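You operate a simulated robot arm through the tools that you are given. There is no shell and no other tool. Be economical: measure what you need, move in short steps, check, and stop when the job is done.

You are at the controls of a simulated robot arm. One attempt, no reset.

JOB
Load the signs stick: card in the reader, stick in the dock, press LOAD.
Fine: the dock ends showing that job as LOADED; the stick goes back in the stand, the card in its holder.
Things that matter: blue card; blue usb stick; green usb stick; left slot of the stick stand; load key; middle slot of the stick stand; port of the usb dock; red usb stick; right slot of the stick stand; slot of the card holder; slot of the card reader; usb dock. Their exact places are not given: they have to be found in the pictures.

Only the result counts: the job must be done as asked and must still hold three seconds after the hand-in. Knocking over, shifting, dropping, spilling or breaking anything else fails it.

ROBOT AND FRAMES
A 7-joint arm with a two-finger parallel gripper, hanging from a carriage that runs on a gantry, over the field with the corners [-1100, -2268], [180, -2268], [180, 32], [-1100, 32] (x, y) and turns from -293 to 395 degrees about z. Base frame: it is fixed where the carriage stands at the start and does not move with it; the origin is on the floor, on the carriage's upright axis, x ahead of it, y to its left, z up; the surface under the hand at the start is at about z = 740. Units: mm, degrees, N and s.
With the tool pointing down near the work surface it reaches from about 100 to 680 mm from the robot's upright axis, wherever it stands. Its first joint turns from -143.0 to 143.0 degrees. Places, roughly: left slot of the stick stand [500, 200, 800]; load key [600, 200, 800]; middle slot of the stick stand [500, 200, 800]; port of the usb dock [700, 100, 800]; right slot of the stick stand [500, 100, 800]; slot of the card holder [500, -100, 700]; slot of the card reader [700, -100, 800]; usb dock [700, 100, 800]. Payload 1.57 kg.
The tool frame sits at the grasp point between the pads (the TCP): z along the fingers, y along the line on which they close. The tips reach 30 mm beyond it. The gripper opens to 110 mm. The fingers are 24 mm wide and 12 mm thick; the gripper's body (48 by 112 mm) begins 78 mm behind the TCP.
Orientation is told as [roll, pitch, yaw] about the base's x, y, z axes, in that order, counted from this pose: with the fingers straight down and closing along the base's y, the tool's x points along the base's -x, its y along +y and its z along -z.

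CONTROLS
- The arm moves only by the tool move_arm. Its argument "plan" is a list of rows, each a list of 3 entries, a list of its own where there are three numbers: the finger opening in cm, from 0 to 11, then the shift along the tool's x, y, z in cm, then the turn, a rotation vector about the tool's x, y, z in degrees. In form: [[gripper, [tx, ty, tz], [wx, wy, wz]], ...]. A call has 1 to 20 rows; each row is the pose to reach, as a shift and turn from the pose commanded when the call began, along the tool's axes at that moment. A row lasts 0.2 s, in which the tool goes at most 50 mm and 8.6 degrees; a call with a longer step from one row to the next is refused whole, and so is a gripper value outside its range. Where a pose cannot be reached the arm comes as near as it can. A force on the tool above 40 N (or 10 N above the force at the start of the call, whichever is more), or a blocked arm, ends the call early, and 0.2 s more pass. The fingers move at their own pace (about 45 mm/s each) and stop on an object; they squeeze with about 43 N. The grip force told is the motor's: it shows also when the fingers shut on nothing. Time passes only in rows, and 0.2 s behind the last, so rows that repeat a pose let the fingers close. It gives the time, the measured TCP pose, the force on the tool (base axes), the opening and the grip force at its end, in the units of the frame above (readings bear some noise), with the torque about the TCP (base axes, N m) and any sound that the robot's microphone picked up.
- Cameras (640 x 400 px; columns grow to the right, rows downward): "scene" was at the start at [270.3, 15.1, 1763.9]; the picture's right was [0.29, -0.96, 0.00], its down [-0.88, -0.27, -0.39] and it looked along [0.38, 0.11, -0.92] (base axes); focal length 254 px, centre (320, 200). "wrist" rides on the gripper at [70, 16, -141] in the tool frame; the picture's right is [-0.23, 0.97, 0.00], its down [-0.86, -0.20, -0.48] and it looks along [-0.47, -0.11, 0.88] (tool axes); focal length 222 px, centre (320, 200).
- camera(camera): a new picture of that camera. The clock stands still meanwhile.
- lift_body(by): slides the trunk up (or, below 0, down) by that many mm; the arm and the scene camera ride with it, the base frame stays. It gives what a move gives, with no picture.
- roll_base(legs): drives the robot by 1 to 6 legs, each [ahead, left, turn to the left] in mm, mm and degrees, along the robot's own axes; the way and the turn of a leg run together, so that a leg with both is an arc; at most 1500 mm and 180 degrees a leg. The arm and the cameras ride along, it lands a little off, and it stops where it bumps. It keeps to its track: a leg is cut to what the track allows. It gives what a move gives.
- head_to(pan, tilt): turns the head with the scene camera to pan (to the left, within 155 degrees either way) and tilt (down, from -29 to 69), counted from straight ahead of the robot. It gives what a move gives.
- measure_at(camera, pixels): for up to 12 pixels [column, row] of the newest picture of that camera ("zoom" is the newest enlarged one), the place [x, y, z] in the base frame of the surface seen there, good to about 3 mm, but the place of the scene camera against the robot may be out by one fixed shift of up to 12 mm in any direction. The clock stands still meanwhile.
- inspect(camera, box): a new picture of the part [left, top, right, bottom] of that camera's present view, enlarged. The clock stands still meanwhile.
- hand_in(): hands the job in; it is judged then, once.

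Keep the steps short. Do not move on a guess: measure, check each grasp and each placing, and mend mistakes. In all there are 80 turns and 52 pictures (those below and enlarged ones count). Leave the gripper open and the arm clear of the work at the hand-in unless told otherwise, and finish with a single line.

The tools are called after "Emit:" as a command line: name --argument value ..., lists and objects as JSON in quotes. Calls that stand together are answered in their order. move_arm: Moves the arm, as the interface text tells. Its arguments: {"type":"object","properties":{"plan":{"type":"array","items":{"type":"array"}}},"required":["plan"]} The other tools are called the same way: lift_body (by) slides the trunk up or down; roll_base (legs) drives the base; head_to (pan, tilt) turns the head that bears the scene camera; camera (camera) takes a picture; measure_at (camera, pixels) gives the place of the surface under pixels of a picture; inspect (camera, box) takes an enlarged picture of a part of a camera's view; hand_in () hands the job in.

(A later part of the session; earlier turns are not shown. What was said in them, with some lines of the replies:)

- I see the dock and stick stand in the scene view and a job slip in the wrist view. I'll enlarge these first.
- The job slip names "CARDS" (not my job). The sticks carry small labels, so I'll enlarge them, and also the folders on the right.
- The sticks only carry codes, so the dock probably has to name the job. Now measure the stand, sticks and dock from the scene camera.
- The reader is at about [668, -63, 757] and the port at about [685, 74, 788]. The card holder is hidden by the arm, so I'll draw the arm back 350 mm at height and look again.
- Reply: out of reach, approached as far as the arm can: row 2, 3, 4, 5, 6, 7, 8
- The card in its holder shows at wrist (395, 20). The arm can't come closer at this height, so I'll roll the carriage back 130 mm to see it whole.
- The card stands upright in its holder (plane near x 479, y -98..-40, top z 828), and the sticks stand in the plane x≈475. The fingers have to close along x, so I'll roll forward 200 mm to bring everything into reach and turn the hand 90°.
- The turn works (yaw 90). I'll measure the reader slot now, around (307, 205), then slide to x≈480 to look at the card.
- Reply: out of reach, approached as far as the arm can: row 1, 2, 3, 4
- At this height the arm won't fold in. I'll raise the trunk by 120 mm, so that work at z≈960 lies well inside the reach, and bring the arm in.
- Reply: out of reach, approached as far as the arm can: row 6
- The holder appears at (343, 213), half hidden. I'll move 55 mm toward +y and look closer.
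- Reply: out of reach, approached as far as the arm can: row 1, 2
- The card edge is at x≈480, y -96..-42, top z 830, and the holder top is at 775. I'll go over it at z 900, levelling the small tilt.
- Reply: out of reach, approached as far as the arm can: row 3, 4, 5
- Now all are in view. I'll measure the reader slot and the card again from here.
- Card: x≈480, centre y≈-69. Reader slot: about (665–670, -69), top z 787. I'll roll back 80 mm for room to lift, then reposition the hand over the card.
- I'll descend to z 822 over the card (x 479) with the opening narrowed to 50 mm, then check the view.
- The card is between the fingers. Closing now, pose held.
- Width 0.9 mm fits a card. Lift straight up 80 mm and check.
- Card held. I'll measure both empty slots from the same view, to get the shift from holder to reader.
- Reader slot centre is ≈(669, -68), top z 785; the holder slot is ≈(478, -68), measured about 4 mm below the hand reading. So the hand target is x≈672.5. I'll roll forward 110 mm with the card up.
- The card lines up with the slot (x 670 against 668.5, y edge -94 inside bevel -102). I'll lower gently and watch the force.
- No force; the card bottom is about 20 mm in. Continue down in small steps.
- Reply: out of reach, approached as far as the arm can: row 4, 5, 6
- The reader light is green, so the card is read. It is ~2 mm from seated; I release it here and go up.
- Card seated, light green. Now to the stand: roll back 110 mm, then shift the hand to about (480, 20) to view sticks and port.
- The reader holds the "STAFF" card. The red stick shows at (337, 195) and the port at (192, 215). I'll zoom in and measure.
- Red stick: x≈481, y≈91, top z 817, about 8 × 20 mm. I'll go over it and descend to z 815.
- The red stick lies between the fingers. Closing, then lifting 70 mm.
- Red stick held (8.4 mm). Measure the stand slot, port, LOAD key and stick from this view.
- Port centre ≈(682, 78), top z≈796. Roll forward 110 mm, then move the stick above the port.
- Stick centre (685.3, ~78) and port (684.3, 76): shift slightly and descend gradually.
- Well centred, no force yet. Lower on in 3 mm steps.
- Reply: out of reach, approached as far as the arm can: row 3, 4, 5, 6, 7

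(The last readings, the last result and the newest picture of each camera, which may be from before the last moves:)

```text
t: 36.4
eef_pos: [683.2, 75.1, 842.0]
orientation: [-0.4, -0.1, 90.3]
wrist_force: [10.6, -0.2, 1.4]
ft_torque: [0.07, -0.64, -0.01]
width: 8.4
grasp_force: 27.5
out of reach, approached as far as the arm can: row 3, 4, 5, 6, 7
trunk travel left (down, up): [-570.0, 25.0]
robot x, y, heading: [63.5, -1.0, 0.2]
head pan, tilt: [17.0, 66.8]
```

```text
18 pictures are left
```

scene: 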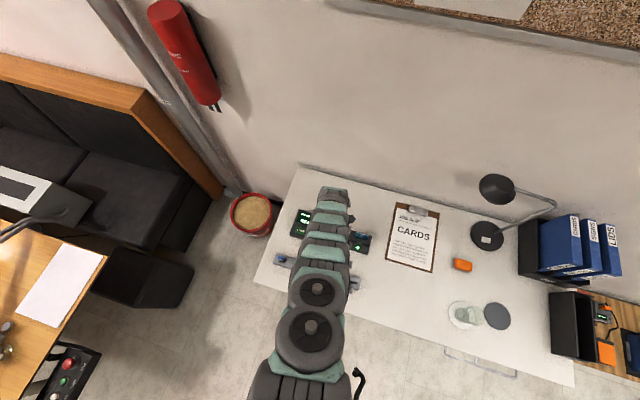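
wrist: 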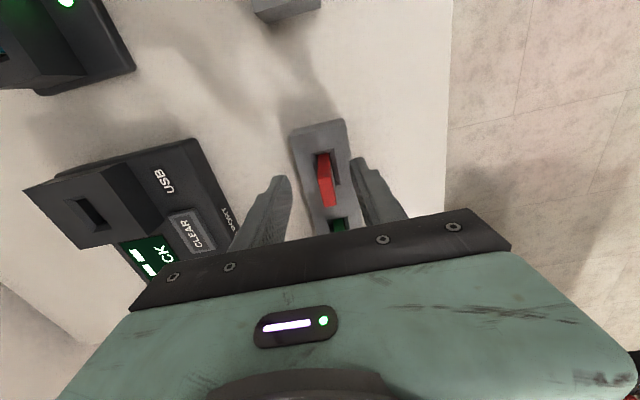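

The hand is at 842 (seated would be about 840). Let me read the dock display in the scene view.

Emit:
inspect --camera "scene" --box '[270, 190, 390, 280]'

```text
4.44 times, centred on (330, 235) of scene
```

zoom: 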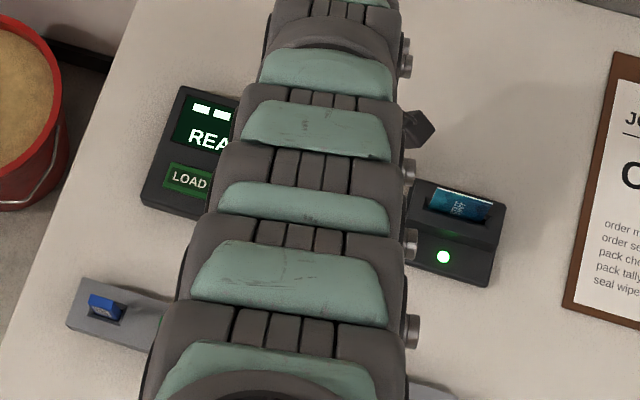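

The display begins "REA…". I'll release the stick, go up, and read it fully.

Emit:
move_arm --plan '[[1.5, [0, 0, 0], [0, 0, 0]], [3, [0, 0, 0], [0, 0, 0]], [4, [0, 0, 0], [0, 0, 0]], [4, [0, 0, 0], [0, 0, 0]], [4, [0, 0, -2], [0, 0, 0]], [4, [0, 0, -5], [0, 0, 0]], [4, [0, 0, -8], [0, 0, 0]], [4, [4.5, 0, -8], [0, 0, 0]], [4, [9, 0, -8], [0, 0, 0]], [4, [9, 0, -8], [0, 0, 0]]]'

Emit:
camera --camera "wrist"

Emit:
inspect --camera "scene" --box '[270, 190, 390, 280]'

```text
t: 38.6
eef_pos: [679.0, -17.8, 922.3]
orientation: [0.1, 0.1, 90.2]
wrist_force: [-0.1, -0.4, 0.5]
ft_torque: [0.03, 0.01, -0.01]
width: 40.2
grasp_force: 0.0
trunk travel left (down, up): [-570.0, 25.0]
robot x, y, heading: [66.2, -1.4, 0.3]
head pan, tilt: [17.0, 66.8]
```

```text
16 pictures are left
```

wrist: 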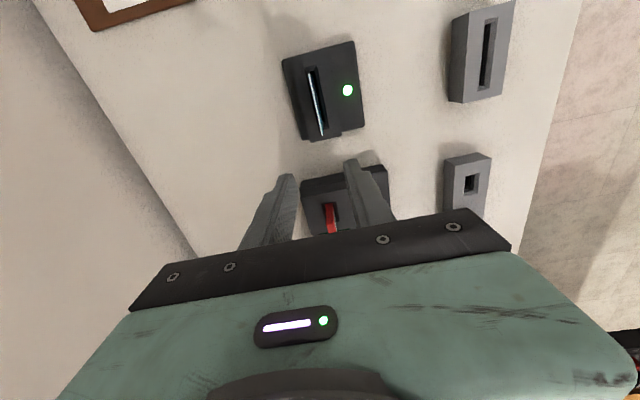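

```text
4.44 times, centred on (330, 235) of scene
```

zoom: 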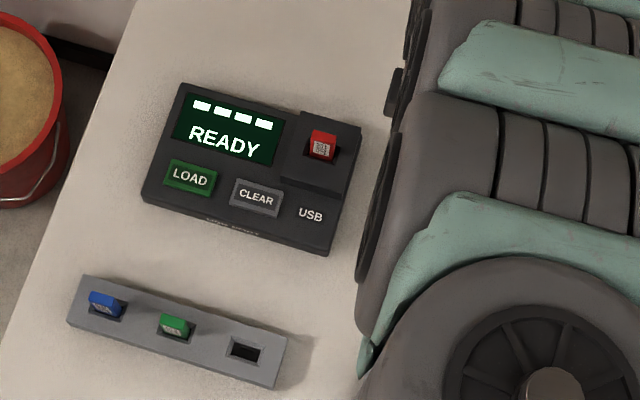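

The dock shows READY without a job name. The enlarged pictures are sharp, so I'll zoom hard on the stick labels for names.

Emit:
inspect --camera "scene" --box '[326, 217, 336, 227]'

Emit:
inspect --camera "scene" --box '[286, 253, 318, 273]'

```text
16.00 times, centred on (331, 222) of scene
```

zoom: 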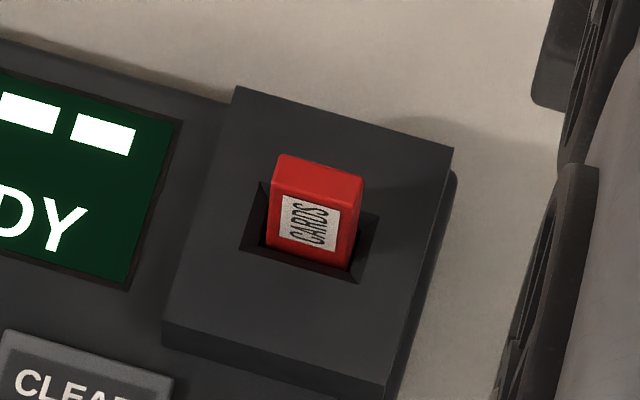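

```text
16.00 times, centred on (302, 263) of scene
```

zoom: 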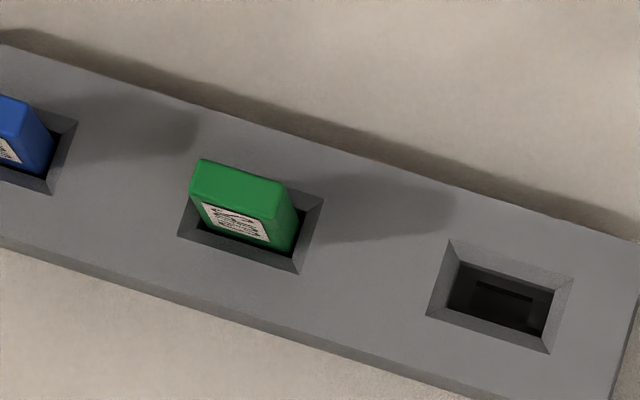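

The red stick reads "CARDS", so it's the wrong one. I'll take it back out: retrace to the grasp pose over the port.

Emit:
move_arm --plan '[[4, [-4.5, -0.1, 0], [0, 0, 0]], [4, [-9, -0.2, 0], [0, 0, 0]], [4, [-9, -0.2, 3], [0, 0, 0]], [4, [-9, -0.2, 6], [0, 0, 0]], [4, [-9, -0.2, 7.6], [0, 0, 0]], [4, [-9, -0.2, 7.6], [0, 0, 0]], [2, [-9, -0.2, 7.6], [0, 0, 0]], [0.5, [-9, -0.2, 7.6], [0, 0, 0]], [0, [-9, -0.2, 7.6], [0, 0, 0]], [0, [-9, -0.2, 7.6], [0, 0, 0]], [0, [-9, -0.2, 7.6], [0, 0, 0]]]'

```text
t: 41.0
eef_pos: [683.6, 73.2, 846.1]
orientation: [-0.1, -0.1, 90.1]
wrist_force: [4.4, 0.3, -1.2]
ft_torque: [0.0, -0.26, -0.05]
width: 8.4
grasp_force: 27.4
trunk travel left (down, up): [-570.0, 25.0]
robot x, y, heading: [65.3, 0.0, 0.4]
head pan, tilt: [17.0, 66.8]
```

Held again (8.4 mm). Lift 70 mm, roll back 110 mm and move over the right slot.

Emit:
move_arm --plan '[[0, [0, 0, -1], [0, 0, 0]], [0, [0, 0, -3], [0, 0, 0]], [0, [0, 0, -5.5], [0, 0, 0]], [0, [0, 0, -7], [0, 0, 0]], [0, [0, 0, -7], [0, 0, 0]]]'

Emit:
roll_base --legs '[[-110, 0, 0]]'

```text
t: 42.2
eef_pos: [680.5, 74.6, 917.3]
orientation: [-0.1, 0.2, 90.1]
wrist_force: [0.6, -0.5, -1.0]
ft_torque: [-0.02, -0.04, -0.03]
width: 8.4
grasp_force: 27.6
trunk travel left (down, up): [-570.0, 25.0]
robot x, y, heading: [65.0, -0.9, 0.2]
head pan, tilt: [17.0, 66.8]
```

```text
t: 43.4
eef_pos: [569.1, 76.9, 916.8]
orientation: [0.0, 0.0, 90.4]
wrist_force: [0.3, 0.0, -0.5]
ft_torque: [0.0, 0.03, -0.02]
width: 8.3
grasp_force: 27.1
trunk travel left (down, up): [-570.0, 25.0]
robot x, y, heading: [-46.3, 3.3, 0.1]
head pan, tilt: [17.0, 66.8]
```

Emit:
move_arm --plan '[[0, [-0.6, 4.4, 0], [0, 0, 0]], [0, [-1.35, 8.8, 0], [0, 0, 0]], [0, [-1.35, 8.8, 2.5], [0, 0, 0]], [0, [-1.35, 8.8, 4.6], [0, 0, 0]], [0, [-1.35, 8.8, 4.6], [0, 0, 0]]]'

Emit:
inspect --camera "wrist" --box '[220, 80, 420, 205]'

```text
t: 44.6
eef_pos: [482.5, 88.8, 872.0]
orientation: [0.0, 0.0, 90.3]
wrist_force: [0.7, 0.2, 0.4]
ft_torque: [-0.03, 0.01, -0.01]
width: 8.5
grasp_force: 27.3
trunk travel left (down, up): [-570.0, 25.0]
robot x, y, heading: [-47.3, -1.0, 0.4]
head pan, tilt: [17.0, 66.8]
```

```text
3.20 times, centred on (320, 142) of wrist
```

zoom: 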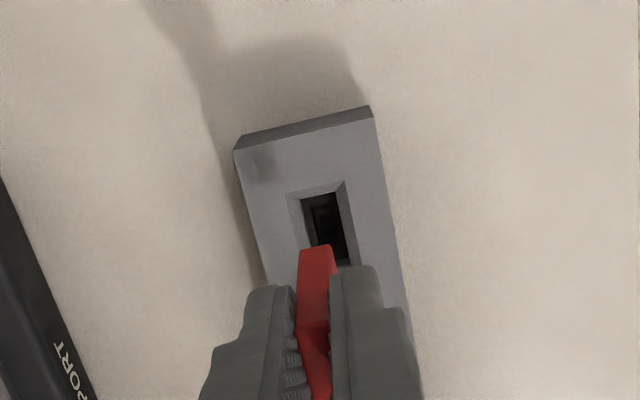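

Emit:
measure_at --camera "zoom" --pixels '[[286, 195], [345, 180], [357, 264], [304, 252], [331, 248], [318, 252], [314, 300], [316, 330], [234, 150], [372, 117]]'

```text
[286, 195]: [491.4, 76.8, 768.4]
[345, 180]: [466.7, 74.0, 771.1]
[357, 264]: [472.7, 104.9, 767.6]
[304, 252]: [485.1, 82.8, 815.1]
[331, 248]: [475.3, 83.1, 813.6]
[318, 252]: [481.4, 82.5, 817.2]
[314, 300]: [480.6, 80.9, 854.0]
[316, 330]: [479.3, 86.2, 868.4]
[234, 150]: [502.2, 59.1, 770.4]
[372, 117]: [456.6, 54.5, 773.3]
```

Aligned (stick x 480.5, y≈92; slot ≈(479.5, 91)). Lower slowly.

Emit:
move_arm --plan '[[0, [0, 0.05, 1.5], [0, 0, 0]], [0, [0, 0.05, 3], [0, 0, 0]], [0, [0, 0.05, 4], [0, 0, 0]], [0, [0, 0.05, 4.5], [0, 0, 0]], [0, [0, 0.05, 4.8], [0, 0, 0]], [0, [0, 0.05, 5.1], [0, 0, 0]], [0, [0, 0.05, 5.4], [0, 0, 0]]]'

```text
t: 46.0
eef_pos: [482.9, 88.8, 819.9]
orientation: [0.1, 0.1, 90.4]
wrist_force: [-7.6, 0.1, 34.3]
ft_torque: [0.1, 0.37, 0.02]
width: 8.8
grasp_force: 27.4
trunk travel left (down, up): [-570.0, 25.0]
robot x, y, heading: [-48.6, 1.7, 0.4]
head pan, tilt: [17.0, 66.8]
stopped in row 7: the force on the tool passed its limit at 47 N (the readings are from after the stop); the commanded pose is now the measured one
```

Seated firmly (stopped by 47 N at z 820, same depth as before). Release, rise, swing right and roll back so the scene camera sees the labels at a better angle.

Emit:
move_arm --plan '[[1.5, [0, 0, 0], [0, 0, 0]], [3, [0, 0, 0], [0, 0, 0]], [4, [0, 0, 0], [0, 0, 0]], [4, [0, 0, -2], [0, 0, 0]], [4, [0, 0, -5], [0, 0, 0]], [4, [0, 0, -8.5], [0, 0, 0]], [4, [4, 0, -9], [0, 0, 0]], [4, [8, 0, -9], [0, 0, 0]], [4, [12, 0, -9], [0, 0, 0]]]'

Emit:
roll_base --legs '[[-300, 0, 0]]'

Emit:
camera --camera "scene"

```text
t: 48.0
eef_pos: [480.9, -32.0, 911.1]
orientation: [0.0, 0.1, 90.4]
wrist_force: [0.4, 0.5, -0.3]
ft_torque: [-0.03, -0.03, 0.02]
width: 39.9
grasp_force: 0.1
trunk travel left (down, up): [-570.0, 25.0]
robot x, y, heading: [-45.5, 1.6, 0.5]
head pan, tilt: [17.0, 66.8]
```

```text
t: 50.1
eef_pos: [184.9, -31.3, 912.3]
orientation: [0.0, 0.1, 90.4]
wrist_force: [0.2, 0.4, 0.3]
ft_torque: [-0.01, 0.0, 0.0]
width: 40.2
grasp_force: 0.1
trunk travel left (down, up): [-570.0, 25.0]
robot x, y, heading: [-342.1, -0.8, 0.5]
head pan, tilt: [17.0, 66.8]
```

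```text
11 pictures are left
```

scene: 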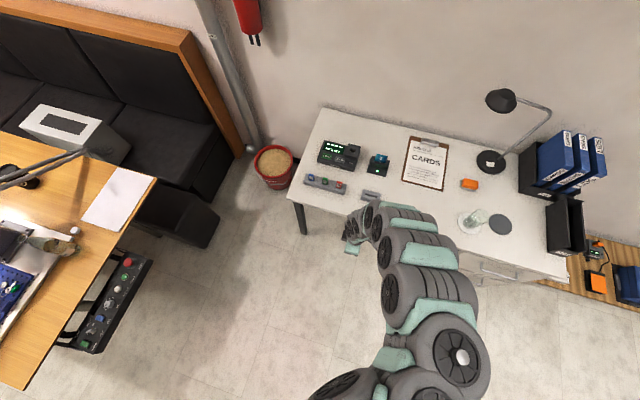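

Blue, green and red are at (311,178), (325,182), (339,186). Zoom to the limit between blue and green.

Emit:
inspect --camera "scene" --box '[303, 171, 341, 194]'

```text
16.00 times, centred on (322, 182) of scene
```

zoom: 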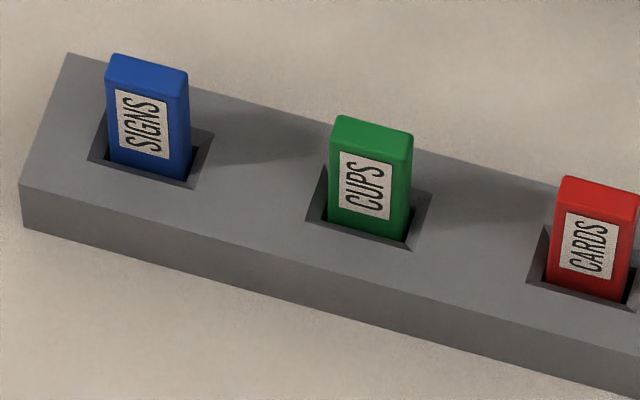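

Blue is SIGNS. Return forward 300 mm and take the hand to y≈165 to look at the blue stick (expected near (481, 230)).

Emit:
roll_base --legs '[[300, 0, 0]]'

Emit:
move_arm --plan '[[4, [-4, 0, 0], [0, 0, 0]], [4, [-8, 0, 0], [0, 0, 0]], [4, [-12, 0, 0], [0, 0, 0]], [4, [-16, 0, 0], [0, 0, 0]], [4, [-19, 0, 0], [0, 0, 0]], [4, [-19, 0, 0], [0, 0, 0]]]'

Emit:
inspect --camera "wrist" --box '[150, 110, 400, 270]'

```text
t: 52.1
eef_pos: [484.8, -31.1, 911.3]
orientation: [0.1, 0.1, 90.3]
wrist_force: [-0.5, -0.4, 1.1]
ft_torque: [0.03, -0.01, 0.0]
width: 39.7
grasp_force: 0.1
trunk travel left (down, up): [-570.0, 25.0]
robot x, y, heading: [-40.8, 4.5, -0.0]
head pan, tilt: [17.0, 66.8]
```

```text
t: 53.5
eef_pos: [481.8, 158.2, 912.7]
orientation: [-0.1, 0.1, 90.3]
wrist_force: [-0.4, 0.1, 0.1]
ft_torque: [-0.02, -0.03, 0.04]
width: 40.0
grasp_force: 0.0
trunk travel left (down, up): [-570.0, 25.0]
robot x, y, heading: [-44.3, -2.6, 0.1]
head pan, tilt: [17.0, 66.8]
```

```text
2.50 times, centred on (275, 190) of wrist
```

zoom: 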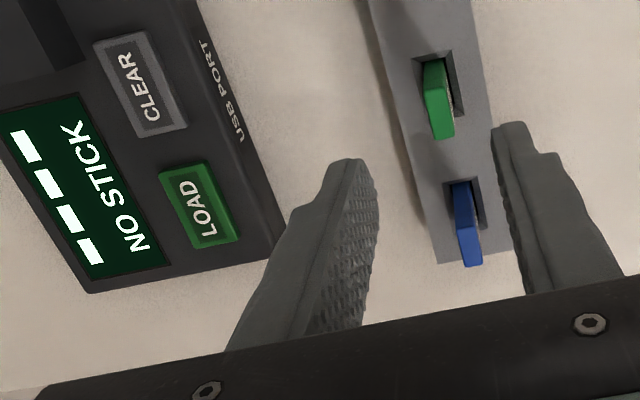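

Emit:
measure_at --camera "zoom" --pixels '[[457, 232], [476, 230], [463, 264], [480, 262], [469, 248], [430, 98], [448, 96], [202, 206], [168, 180], [205, 165], [193, 246], [235, 237]]'

```text
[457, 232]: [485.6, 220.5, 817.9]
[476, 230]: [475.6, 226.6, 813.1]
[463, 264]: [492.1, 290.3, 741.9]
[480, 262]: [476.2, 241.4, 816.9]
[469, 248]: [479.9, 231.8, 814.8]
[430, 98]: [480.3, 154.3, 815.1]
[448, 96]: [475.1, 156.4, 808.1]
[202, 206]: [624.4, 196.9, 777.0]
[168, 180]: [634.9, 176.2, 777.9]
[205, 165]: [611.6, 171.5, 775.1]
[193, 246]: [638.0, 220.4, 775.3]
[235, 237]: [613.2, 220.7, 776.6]
```

Blue stick centre ≈(480.5, 231), LOAD key ≈(624.5, 197, 777). Move over the blue stick, descend to z 814, close, lift.

Emit:
move_arm --plan '[[5, [-4, 0.1, 0], [0, 0, 0]], [5, [-7.25, 0.1, 1], [0, 0, 0]], [5, [-7.25, 0.1, 5], [0, 0, 0]], [5, [-7.25, 0.1, 8.5], [0, 0, 0]], [5, [-7.25, 0.1, 9.8], [0, 0, 0]], [5, [-7.25, 0.1, 9.8], [0, 0, 0]]]'

Emit:
camera --camera "wrist"

```text
t: 54.9
eef_pos: [483.2, 229.5, 815.7]
orientation: [0.0, 0.2, 90.3]
wrist_force: [-0.9, -1.1, 0.2]
ft_torque: [0.02, -0.03, 0.01]
width: 50.2
grasp_force: 0.1
trunk travel left (down, up): [-570.0, 25.0]
robot x, y, heading: [-44.3, 2.0, 0.3]
head pan, tilt: [17.0, 66.8]
```

```text
8 pictures are left
```

wrist: 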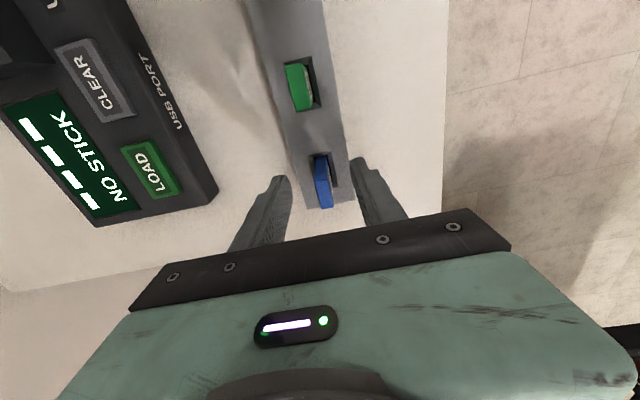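

Between the fingers. Close, then lift 90 mm.

Emit:
move_arm --plan '[[3, [0, 0.15, 0], [0, 0, 0]], [1.5, [0, 0.15, 0], [0, 0, 0]], [0.5, [0, 0.15, 0], [0, 0, 0]], [0, [0, 0.15, 0], [0, 0, 0]], [0, [0, 0.15, 0], [0, 0, 0]], [0, [0, 0.15, 0], [0, 0, 0]]]'

Emit:
move_arm --plan '[[0, [0, 0, -1], [0, 0, 0]], [0, [0, 0, -3], [0, 0, 0]], [0, [0, 0, -6], [0, 0, 0]], [0, [0, 0, -9], [0, 0, 0]], [0, [0, 0, -9], [0, 0, 0]]]'

Emit:
roll_base --legs '[[110, 0, 0]]'

```text
t: 56.3
eef_pos: [481.2, 231.0, 815.9]
orientation: [-0.1, 0.1, 90.3]
wrist_force: [-2.0, -0.5, 0.8]
ft_torque: [0.05, 0.17, -0.03]
width: 8.2
grasp_force: 27.6
trunk travel left (down, up): [-570.0, 25.0]
robot x, y, heading: [-44.2, 0.0, 0.3]
head pan, tilt: [17.0, 66.8]
```

```text
t: 57.5
eef_pos: [482.5, 232.4, 903.7]
orientation: [0.1, 0.2, 90.2]
wrist_force: [0.8, -0.2, -0.4]
ft_torque: [-0.01, 0.02, -0.03]
width: 8.4
grasp_force: 27.3
trunk travel left (down, up): [-570.0, 25.0]
robot x, y, heading: [-42.3, -1.3, 0.2]
head pan, tilt: [17.0, 66.8]
```

```text
t: 58.7
eef_pos: [589.1, 234.1, 903.8]
orientation: [0.0, 0.1, 90.4]
wrist_force: [-0.1, -0.5, -0.1]
ft_torque: [0.0, 0.0, -0.01]
width: 8.3
grasp_force: 27.8
trunk travel left (down, up): [-570.0, 25.0]
robot x, y, heading: [66.3, -2.0, -0.1]
head pan, tilt: [17.0, 66.8]
```

Blue stick held. Lower the trunk 20 mm (more reach downward), then go above the port.

Emit:
lift_body --by -20

Emit:
move_arm --plan '[[0, [4, -2.4, -1], [0, 0, 0]], [0, [8, -4.8, -1], [0, 0, 0]], [0, [12, -7.2, -1], [0, 0, 0]], [0, [15.6, -9.4, -1], [0, 0, 0]], [0, [15.6, -9.4, 0.5], [0, 0, 0]], [0, [15.6, -9.4, 0.5], [0, 0, 0]]]'

Emit:
inspect --camera "wrist" --box '[200, 80, 440, 230]'

```text
t: 59.4
eef_pos: [588.9, 234.6, 883.3]
orientation: [0.1, 0.0, 90.4]
wrist_force: [-0.5, -0.2, -0.9]
ft_torque: [0.0, -0.01, -0.01]
width: 8.4
grasp_force: 27.1
trunk travel left (down, up): [-550.0, 45.0]
robot x, y, heading: [62.6, -2.9, 0.1]
head pan, tilt: [17.0, 66.8]
```

```text
t: 60.8
eef_pos: [684.3, 78.8, 878.0]
orientation: [0.0, 0.1, 90.4]
wrist_force: [-0.3, -0.7, -0.2]
ft_torque: [0.05, -0.01, 0.01]
width: 8.3
grasp_force: 27.6
trunk travel left (down, up): [-550.0, 45.0]
robot x, y, heading: [67.1, -0.6, 0.4]
head pan, tilt: [17.0, 66.8]
```

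```text
2.67 times, centred on (320, 155) of wrist
```

zoom: 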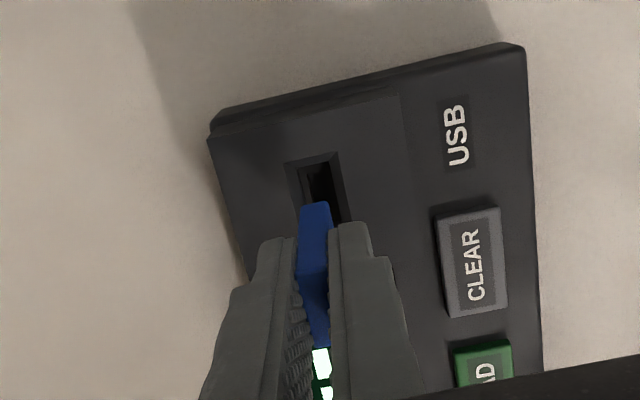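

Emit:
measure_at --camera "zoom" --pixels '[[301, 207], [328, 205], [314, 212], [311, 255], [285, 165], [338, 151], [352, 218], [286, 163], [340, 150], [208, 140]]'

```text
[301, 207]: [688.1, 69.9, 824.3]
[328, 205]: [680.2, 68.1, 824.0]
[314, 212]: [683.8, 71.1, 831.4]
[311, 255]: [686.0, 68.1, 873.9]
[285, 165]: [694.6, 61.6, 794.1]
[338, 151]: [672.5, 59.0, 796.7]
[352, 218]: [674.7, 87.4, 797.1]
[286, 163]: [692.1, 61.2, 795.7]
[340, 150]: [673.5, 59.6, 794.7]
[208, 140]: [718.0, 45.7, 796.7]
```

Stick (684.3, 79), port (683.7, 76). Shift 2 mm and insert gently.

Emit:
move_arm --plan '[[0, [0.2, 0, 1], [0, 0, 0]], [0, [0.2, 0, 2], [0, 0, 0]], [0, [0.2, 0, 2.6], [0, 0, 0]], [0, [0.2, 0, 3], [0, 0, 0]], [0, [0.2, 0, 3.3], [0, 0, 0]], [0, [0.2, 0, 3.6], [0, 0, 0]], [0, [0.2, 0, 3.9], [0, 0, 0]], [0, [0.2, 0, 4.2], [0, 0, 0]]]'

```text
t: 62.2
eef_pos: [687.6, 76.2, 847.3]
orientation: [-0.1, 0.1, 90.5]
wrist_force: [-10.5, -2.0, 36.0]
ft_torque: [0.02, 0.48, -0.03]
width: 8.6
grasp_force: 26.0
trunk travel left (down, up): [-550.0, 45.0]
robot x, y, heading: [67.0, -1.2, 0.7]
head pan, tilt: [17.0, 66.8]
stopped in row 6: the force on the tool passed its limit at 49 N (the readings are from after the stop); the commanded pose is now the measured one
```

Stopped ~5 mm high with the port pushing toward -x (hand at 687.6). Back up 4 mm, shift -2.5 mm in x, retry.

Emit:
move_arm --plan '[[0, [0, 0, -0.4], [0, 0, 0]], [0, [0, 0.25, -0.4], [0, 0, 0]], [0, [0, 0.25, 0], [0, 0, 0]], [0, [0, 0.25, 0.2], [0, 0, 0]], [0, [0, 0.25, 0.4], [0, 0, 0]], [0, [0, 0.25, 0.6], [0, 0, 0]], [0, [0, 0.25, 0.8], [0, 0, 0]]]'

```text
t: 63.8
eef_pos: [683.9, 77.5, 838.4]
orientation: [-0.1, 0.1, 90.4]
wrist_force: [-9.6, -0.5, 33.2]
ft_torque: [-0.02, 0.58, -0.08]
width: 8.6
grasp_force: 27.0
trunk travel left (down, up): [-550.0, 45.0]
robot x, y, heading: [68.3, -0.5, 0.4]
head pan, tilt: [17.0, 66.8]
```

Seated now (z 838, 33 N down). Release, rise, close the fingers and go above the LOAD key.

Emit:
move_arm --plan '[[1.5, [0, 0, 0], [0, 0, 0]], [3, [0, 0, 0], [0, 0, 0]], [4, [0, 0, 0], [0, 0, 0]], [4, [0, 0, -2], [0, 0, 0]], [4, [0, 0, -5], [0, 0, 0]], [4, [0, 0, -6.5], [0, 0, 0]], [2, [-4, 2, -6.5], [0, 0, 0]], [0, [-8, 4, -6.5], [0, 0, 0]], [0, [-12, 6, -6.5], [0, 0, 0]], [0, [-12, 6, -5], [0, 0, 0]], [0, [-12, 6, -5], [0, 0, 0]]]'

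Emit:
camera --camera "wrist"

```text
t: 66.2
eef_pos: [622.2, 196.2, 889.9]
orientation: [0.0, 0.1, 90.5]
wrist_force: [0.9, 1.0, 0.6]
ft_torque: [0.03, 0.03, 0.0]
width: 0.2
grasp_force: 20.9
trunk travel left (down, up): [-550.0, 45.0]
robot x, y, heading: [68.3, 1.2, 0.4]
head pan, tilt: [17.0, 66.8]
```

```text
6 pictures are left
```

wrist: 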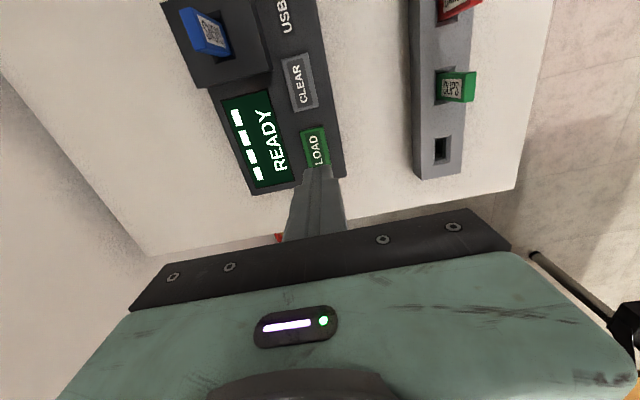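

READY with the blue stick in. Descend onto LOAD: fast until 5 mm above, then small steps.

Emit:
move_arm --plan '[[0, [0, -0.2, 3], [0, 0, 0]], [0, [0, -0.2, 6], [0, 0, 0]], [0, [0, -0.2, 7.5], [0, 0, 0]], [0, [0, -0.2, 8.0], [0, 0, 0]], [0, [0, -0.2, 8.2], [0, 0, 0]], [0, [0, -0.2, 8.4], [0, 0, 0]], [0, [0, -0.2, 8.6], [0, 0, 0]], [0, [0, -0.2, 8.8], [0, 0, 0]]]'

```text
t: 68.0
eef_pos: [623.5, 195.4, 799.8]
orientation: [0.0, 0.1, 90.3]
wrist_force: [-8.7, -5.4, 28.0]
ft_torque: [0.02, 0.28, -0.09]
width: 0.0
grasp_force: 21.6
trunk travel left (down, up): [-550.0, 45.0]
robot x, y, heading: [67.7, -0.6, 0.2]
head pan, tilt: [17.0, 66.8]
heard: click
```

Click heard. Rise and read the display.

Emit:
move_arm --plan '[[0, [0, 0, -2], [0, 0, 0]], [0, [0, 0, -5], [0, 0, 0]], [0, [0, 0, -9], [0, 0, 0]], [0, [0, 0, -9], [0, 0, 0]]]'

Emit:
camera --camera "wrist"

```text
t: 69.0
eef_pos: [623.8, 195.9, 888.1]
orientation: [0.0, 0.0, 90.2]
wrist_force: [-0.8, -0.6, -0.1]
ft_torque: [-0.01, 0.04, -0.01]
width: 0.0
grasp_force: 21.2
trunk travel left (down, up): [-550.0, 45.0]
robot x, y, heading: [65.2, -0.3, 0.4]
head pan, tilt: [17.0, 66.8]
```

```text
5 pictures are left
```

wrist: 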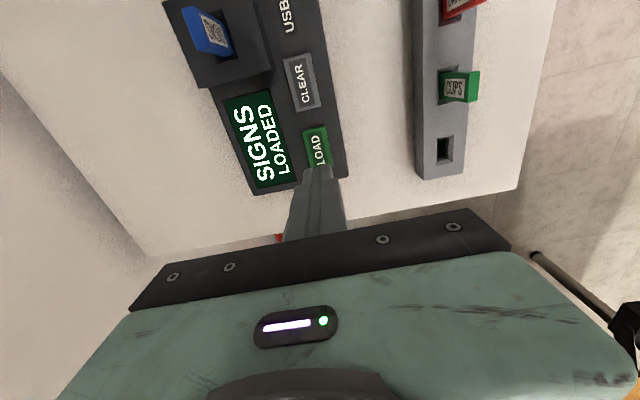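

"SIGNS LOADED". Measure the empty left slot, then retrace to the stick in the port, grip and lift.

Emit:
measure_at --camera "wrist" --pixels '[[437, 138], [451, 138], [435, 162], [450, 163], [415, 179], [461, 174]]'

Emit:
move_arm --plan '[[2, [2, -1, -2], [0, 0, 0]], [4, [6, -3, -2], [0, 0, 0]], [4, [10, -5, -2], [0, 0, 0]], [4, [11.9, -6.05, -2], [0, 0, 0]], [4, [11.9, -6.05, 0], [0, 0, 0]], [4, [11.9, -6.05, 3], [0, 0, 0]], [4, [11.9, -6.05, 4.8], [0, 0, 0]], [4, [11.9, -6.05, 4.8], [0, 0, 0]], [2, [11.9, -6.05, 4.8], [0, 0, 0]], [0.5, [11.9, -6.05, 4.8], [0, 0, 0]], [0, [11.9, -6.05, 4.8], [0, 0, 0]], [0, [11.9, -6.05, 4.8], [0, 0, 0]], [0, [11.9, -6.05, 4.8], [0, 0, 0]]]'

```text
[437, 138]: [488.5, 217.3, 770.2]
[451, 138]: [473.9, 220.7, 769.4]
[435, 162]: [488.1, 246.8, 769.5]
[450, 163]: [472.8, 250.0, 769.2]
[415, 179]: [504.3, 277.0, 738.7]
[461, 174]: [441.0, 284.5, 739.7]
```

```text
t: 71.8
eef_pos: [686.0, 75.7, 839.1]
orientation: [0.0, 0.1, 90.4]
wrist_force: [-6.3, -0.1, 3.9]
ft_torque: [0.0, 0.44, -0.02]
width: 8.7
grasp_force: 26.8
trunk travel left (down, up): [-550.0, 45.0]
robot x, y, heading: [64.4, 0.8, 0.1]
head pan, tilt: [17.0, 66.8]
```

Held (8.7 mm). Lift, raise the trunk again 20 mm, and roll back 110 mm.

Emit:
move_arm --plan '[[0, [0, 0, -1], [0, 0, 0]], [0, [0, 0, -3], [0, 0, 0]], [0, [0, 0, -5.5], [0, 0, 0]], [0, [0, 0, -7], [0, 0, 0]], [0, [0, 0, -7], [0, 0, 0]]]'

Emit:
lift_body --by 20

Emit:
roll_base --legs '[[-110, 0, 0]]'

```text
t: 73.0
eef_pos: [685.8, 77.4, 910.3]
orientation: [0.0, 0.1, 90.3]
wrist_force: [0.4, -0.2, -1.3]
ft_torque: [0.0, 0.02, 0.02]
width: 8.4
grasp_force: 27.2
trunk travel left (down, up): [-550.0, 45.0]
robot x, y, heading: [64.7, 2.9, 0.3]
head pan, tilt: [17.0, 66.8]
```

```text
t: 73.6
eef_pos: [686.2, 77.7, 930.2]
orientation: [0.0, 0.1, 90.3]
wrist_force: [0.7, 0.3, 0.0]
ft_torque: [0.0, 0.02, -0.03]
width: 8.6
grasp_force: 27.0
trunk travel left (down, up): [-570.0, 25.0]
robot x, y, heading: [65.2, 1.0, 0.4]
head pan, tilt: [17.0, 66.8]
```

```text
t: 74.8
eef_pos: [575.2, 75.5, 929.6]
orientation: [0.0, 0.1, 90.3]
wrist_force: [-0.2, 0.8, 0.1]
ft_torque: [0.01, 0.01, 0.01]
width: 8.6
grasp_force: 27.2
trunk travel left (down, up): [-570.0, 25.0]
robot x, y, heading: [-47.2, -0.1, 0.1]
head pan, tilt: [17.0, 66.8]
```

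Move over the left slot at z 875.

Emit:
move_arm --plan '[[0, [-4, 2.4, 0], [0, 0, 0]], [0, [-8, 4.8, 0], [0, 0, 0]], [0, [-12, 7.2, 0], [0, 0, 0]], [0, [-15.5, 9.3, 0], [0, 0, 0]], [0, [-15.5, 9.3, 3], [0, 0, 0]], [0, [-15.5, 9.3, 5.5], [0, 0, 0]], [0, [-15.5, 9.3, 5.5], [0, 0, 0]]]'

Emit:
inspect --camera "wrist" --box '[220, 80, 420, 205]'

```text
t: 76.4
eef_pos: [483.0, 230.4, 873.0]
orientation: [0.1, 0.1, 90.3]
wrist_force: [0.2, 0.2, -0.7]
ft_torque: [-0.02, -0.02, -0.02]
width: 8.1
grasp_force: 27.0
trunk travel left (down, up): [-570.0, 25.0]
robot x, y, heading: [-44.5, 2.8, 0.2]
head pan, tilt: [17.0, 66.8]
```

```text
3.20 times, centred on (320, 142) of wrist
```

zoom: 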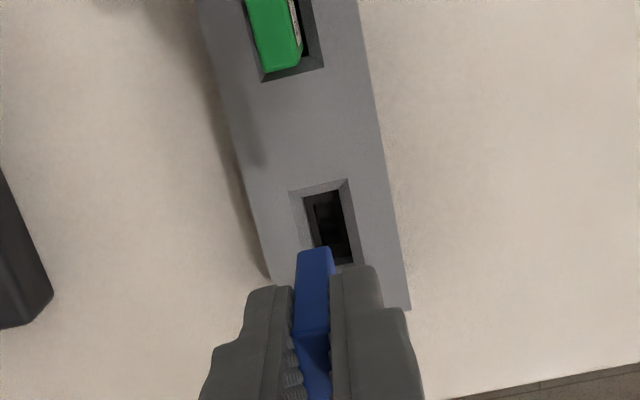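

Emit:
measure_at --camera "zoom" --pixels '[[288, 192], [348, 178], [368, 262], [300, 254], [330, 250], [314, 256], [312, 300], [290, 190], [350, 178]]'

```text
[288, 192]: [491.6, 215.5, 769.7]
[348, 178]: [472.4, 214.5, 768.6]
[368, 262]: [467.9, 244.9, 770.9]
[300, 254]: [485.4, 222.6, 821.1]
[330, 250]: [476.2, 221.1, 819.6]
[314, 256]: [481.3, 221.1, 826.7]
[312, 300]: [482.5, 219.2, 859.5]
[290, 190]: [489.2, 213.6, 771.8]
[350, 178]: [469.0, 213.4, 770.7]
```

Stick (481, 231) against slot (480, 230.5). Insert with a 1 mm shift.

Emit:
move_arm --plan '[[0, [0.05, 0.12, 1.5], [0, 0, 0]], [0, [0.05, 0.12, 3], [0, 0, 0]], [0, [0.05, 0.12, 4], [0, 0, 0]], [0, [0.05, 0.12, 4.5], [0, 0, 0]], [0, [0.05, 0.12, 4.9], [0, 0, 0]], [0, [0.05, 0.12, 5.2], [0, 0, 0]], [0, [0.05, 0.12, 5.5], [0, 0, 0]], [0, [0.05, 0.12, 5.8], [0, 0, 0]]]'

```text
t: 78.2
eef_pos: [481.4, 230.3, 820.7]
orientation: [0.1, 0.1, 90.3]
wrist_force: [-8.2, -4.8, 30.6]
ft_torque: [-0.15, 0.37, 0.01]
width: 8.4
grasp_force: 27.4
trunk travel left (down, up): [-570.0, 25.0]
robot x, y, heading: [-47.1, -1.4, 0.4]
head pan, tilt: [17.0, 66.8]
stopped in row 8: the force on the tool passed its limit at 51 N (the readings are from after the stop); the commanded pose is now the measured one
```

That's about 7 mm short of the expected seat (~813), with forces toward -x and -y, so it is on the bevel. Back up, shift -2 mm x and -1 mm y, retry.

Emit:
move_arm --plan '[[0, [0, 0, -0.5], [0, 0, 0]], [0, [0.1, 0.2, -0.5], [0, 0, 0]], [0, [0.1, 0.2, -0.1], [0, 0, 0]], [0, [0.1, 0.2, 0.1], [0, 0, 0]], [0, [0.1, 0.2, 0.3], [0, 0, 0]], [0, [0.1, 0.2, 0.5], [0, 0, 0]], [0, [0.1, 0.2, 0.7], [0, 0, 0]]]'

```text
t: 79.8
eef_pos: [480.0, 228.4, 812.4]
orientation: [0.1, 0.2, 90.4]
wrist_force: [-4.0, -4.6, 18.3]
ft_torque: [-0.13, 0.2, 0.06]
width: 8.2
grasp_force: 27.2
trunk travel left (down, up): [-570.0, 25.0]
robot x, y, heading: [-46.4, -1.2, 0.3]
head pan, tilt: [17.0, 66.8]
```

Seated (812). Release, rise, roll forward 110 mm.

Emit:
move_arm --plan '[[1.5, [0, 0, 0], [0, 0, 0]], [3, [0, 0, 0], [0, 0, 0]], [4, [0, 0, 0], [0, 0, 0]], [4, [0, 0, -2], [0, 0, 0]], [4, [0, 0, -5], [0, 0, 0]], [4, [0, 0, -8.5], [0, 0, 0]], [4, [4, 0, -10], [0, 0, 0]], [4, [8, 0, -10], [0, 0, 0]], [4, [12, 0, -10], [0, 0, 0]], [4, [16, 0, -10], [0, 0, 0]], [4, [16, 0, -10], [0, 0, 0]]]'

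Emit:
roll_base --legs '[[110, 0, 0]]'

```text
t: 82.2
eef_pos: [479.1, 68.8, 914.5]
orientation: [0.0, 0.2, 90.2]
wrist_force: [0.1, -0.6, 0.3]
ft_torque: [0.01, 0.02, 0.01]
width: 40.0
grasp_force: 0.1
trunk travel left (down, up): [-570.0, 25.0]
robot x, y, heading: [-45.5, -1.1, 0.4]
head pan, tilt: [17.0, 66.8]
```

```text
t: 83.4
eef_pos: [592.2, 71.0, 914.5]
orientation: [-0.1, 0.1, 90.3]
wrist_force: [0.4, -0.4, 0.1]
ft_torque: [-0.01, -0.03, 0.02]
width: 40.1
grasp_force: 0.1
trunk travel left (down, up): [-570.0, 25.0]
robot x, y, heading: [68.2, -0.2, 0.2]
head pan, tilt: [17.0, 66.8]
```

Move over the card in the reader (670.5, -67.5), descend to z 838 and close.

Emit:
move_arm --plan '[[4, [4, -2, 0], [0, 0, 0]], [4, [8, -4, 0], [0, 0, 0]], [4, [12, -6, 0], [0, 0, 0]], [4, [13.85, -7.76, 0], [0, 0, 0]], [4, [13.85, -7.76, 3], [0, 0, 0]], [4, [13.85, -7.76, 6], [0, 0, 0]], [4, [13.85, -7.76, 7.6], [0, 0, 0]], [4, [13.85, -7.76, 7.6], [0, 0, 0]], [2, [13.85, -7.76, 7.6], [0, 0, 0]], [0.5, [13.85, -7.76, 7.6], [0, 0, 0]], [0, [13.85, -7.76, 7.6], [0, 0, 0]], [0, [13.85, -7.76, 7.6], [0, 0, 0]], [0, [13.85, -7.76, 7.6], [0, 0, 0]]]'

```text
t: 86.2
eef_pos: [670.7, -67.6, 838.1]
orientation: [0.0, 0.2, 90.3]
wrist_force: [-0.9, 0.1, -0.2]
ft_torque: [-0.01, -0.01, -0.01]
width: 0.6
grasp_force: 23.5
trunk travel left (down, up): [-570.0, 25.0]
robot x, y, heading: [66.3, 0.9, 0.3]
head pan, tilt: [17.0, 66.8]
```

0.6 mm — the card. Lift 75 mm, roll back 110 mm.

Emit:
move_arm --plan '[[0, [0, 0, -1], [0, 0, 0]], [0, [0, 0, -3], [0, 0, 0]], [0, [0, 0, -5.5], [0, 0, 0]], [0, [0, 0, -8], [0, 0, 0]], [0, [0, 0, -8], [0, 0, 0]]]'

Emit:
roll_base --legs '[[-110, 0, 0]]'

```text
t: 87.4
eef_pos: [669.2, -68.7, 917.0]
orientation: [0.0, 0.2, 90.2]
wrist_force: [0.5, 0.5, 0.8]
ft_torque: [0.0, 0.01, 0.01]
width: 0.8
grasp_force: 23.2
trunk travel left (down, up): [-570.0, 25.0]
robot x, y, heading: [70.2, 1.9, 0.5]
head pan, tilt: [17.0, 66.8]
```

```text
t: 88.6
eef_pos: [562.9, -67.8, 917.2]
orientation: [0.1, 0.1, 90.4]
wrist_force: [-0.2, 0.4, 0.0]
ft_torque: [-0.01, 0.03, -0.02]
width: 0.9
grasp_force: 22.6
trunk travel left (down, up): [-570.0, 25.0]
robot x, y, heading: [-40.9, 1.8, 0.3]
head pan, tilt: [17.0, 66.8]
```

Emit:
move_arm --plan '[[0, [0.05, 4, 0], [0, 0, 0.3]], [0, [0.1, 8.1, 0], [0, 0, 0.3]], [0, [0.1, 8.1, 2], [0, 0, 0.3]], [0, [0.1, 8.1, 3.8], [0, 0, 0.3]], [0, [0.1, 8.1, 3.8], [0, 0, 0.3]]]'

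Emit:
inspect --camera "wrist" --box '[230, 90, 420, 220]'

```text
t: 89.8
eef_pos: [481.6, -70.5, 880.4]
orientation: [0.1, 0.1, 90.1]
wrist_force: [-0.6, -0.4, -0.3]
ft_torque: [0.0, 0.03, 0.0]
width: 0.5
grasp_force: 22.9
trunk travel left (down, up): [-570.0, 25.0]
robot x, y, heading: [-39.8, -1.6, 0.2]
head pan, tilt: [17.0, 66.8]
```

```text
3.08 times, centred on (325, 155) of wrist
```

zoom: 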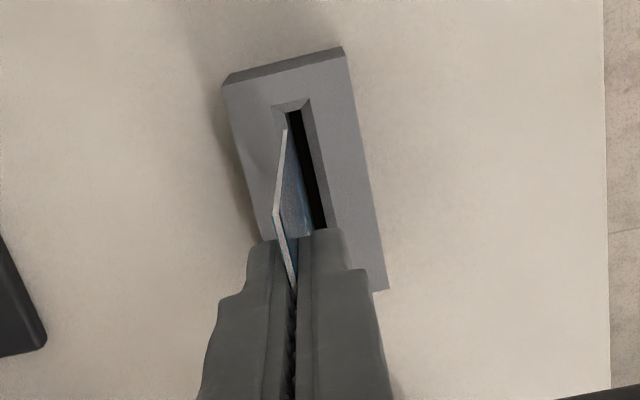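

Emit:
measure_at --camera "zoom" --pixels '[[286, 132], [279, 175], [277, 205], [270, 105], [311, 97], [312, 225], [222, 87], [344, 58], [338, 205], [280, 225]]'

```text
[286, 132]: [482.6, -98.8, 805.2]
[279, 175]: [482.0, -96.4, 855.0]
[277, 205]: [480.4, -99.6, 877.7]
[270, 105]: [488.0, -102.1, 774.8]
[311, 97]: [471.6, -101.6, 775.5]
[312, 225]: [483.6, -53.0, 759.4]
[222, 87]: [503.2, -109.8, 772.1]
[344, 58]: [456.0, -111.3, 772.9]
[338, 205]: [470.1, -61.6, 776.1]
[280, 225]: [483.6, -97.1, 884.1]
```

Card (481.8, left edge -97.5), slot centre 479.8, wants y +2. Shift and lower gently.

Emit:
move_arm --plan '[[0, [-0.2, 0.17, 0.5], [0, 0, 0]], [0, [-0.2, 0.17, 1.5], [0, 0, 0]], [0, [-0.2, 0.17, 2.5], [0, 0, 0]], [0, [-0.2, 0.17, 3.5], [0, 0, 0]], [0, [-0.2, 0.17, 4.3], [0, 0, 0]], [0, [-0.2, 0.17, 4.8], [0, 0, 0]], [0, [-0.2, 0.17, 5.1], [0, 0, 0]], [0, [-0.2, 0.17, 5.4], [0, 0, 0]]]'

```text
t: 91.6
eef_pos: [480.2, -67.8, 825.7]
orientation: [0.0, 0.1, 90.1]
wrist_force: [-2.1, 0.2, 12.5]
ft_torque: [0.02, 0.19, 0.0]
width: 0.8
grasp_force: 22.9
trunk travel left (down, up): [-570.0, 25.0]
robot x, y, heading: [-41.1, -1.8, 0.3]
head pan, tilt: [17.0, 66.8]
```

Seated (z 825.7, 12 N upward as expected). Release, rise, move clear to the rear right, and take a last look.

Emit:
move_arm --plan '[[1.5, [0, 0, 0], [0, 0, 0]], [3, [0, 0, 0], [0, 0, 0]], [4, [0, 0, 0], [0, 0, 0]], [4, [0, 0, -2], [0, 0, 0]], [4, [0, 0, -5], [0, 0, 0]], [4, [0, 0, -9], [0, 0, 0]], [4, [0, 0, -9], [0, 0, 0]]]'

Emit:
roll_base --legs '[[-300, 0, 0]]'

Emit:
inspect --camera "scene" --box '[285, 130, 405, 205]'

```text
t: 93.2
eef_pos: [477.4, -68.0, 917.9]
orientation: [0.0, 0.1, 90.1]
wrist_force: [0.4, -0.7, -0.1]
ft_torque: [-0.01, 0.01, 0.0]
width: 40.2
grasp_force: 0.0
trunk travel left (down, up): [-570.0, 25.0]
robot x, y, heading: [-42.3, -0.3, 0.4]
head pan, tilt: [17.0, 66.8]
```

```text
t: 95.2
eef_pos: [186.0, -68.1, 918.6]
orientation: [0.1, 0.1, 90.3]
wrist_force: [0.8, 0.6, 0.4]
ft_torque: [0.0, 0.02, -0.01]
width: 40.0
grasp_force: 0.0
trunk travel left (down, up): [-570.0, 25.0]
robot x, y, heading: [-332.7, -2.4, 0.6]
head pan, tilt: [17.0, 66.8]
```

```text
5.33 times, centred on (345, 168) of scene
```

zoom: 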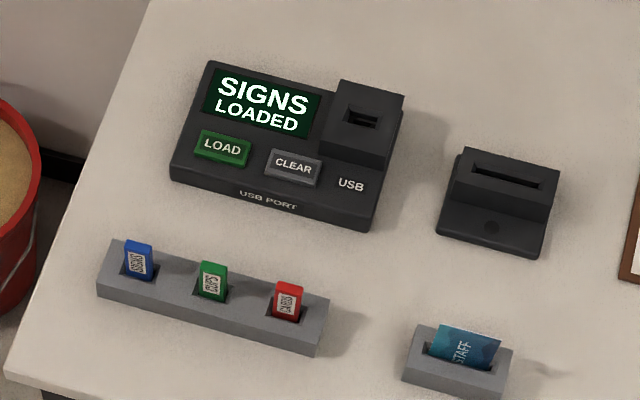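

The dock shows SIGNS LOADED, all sticks are in the stand, the card is in its holder, and the arm is clear with the gripper open. Opening fully isn't needed, so I'm handing in.

Emit:
hand_in

```text
The job is handed in.
```

Job handed in: the dock shows SIGNS LOADED, the blue SIGNS stick is back in the left slot of the stand, and the card is in its holder; I first tried the red stick (CARDS) in the dock without pressing LOAD and put it back in its slot.
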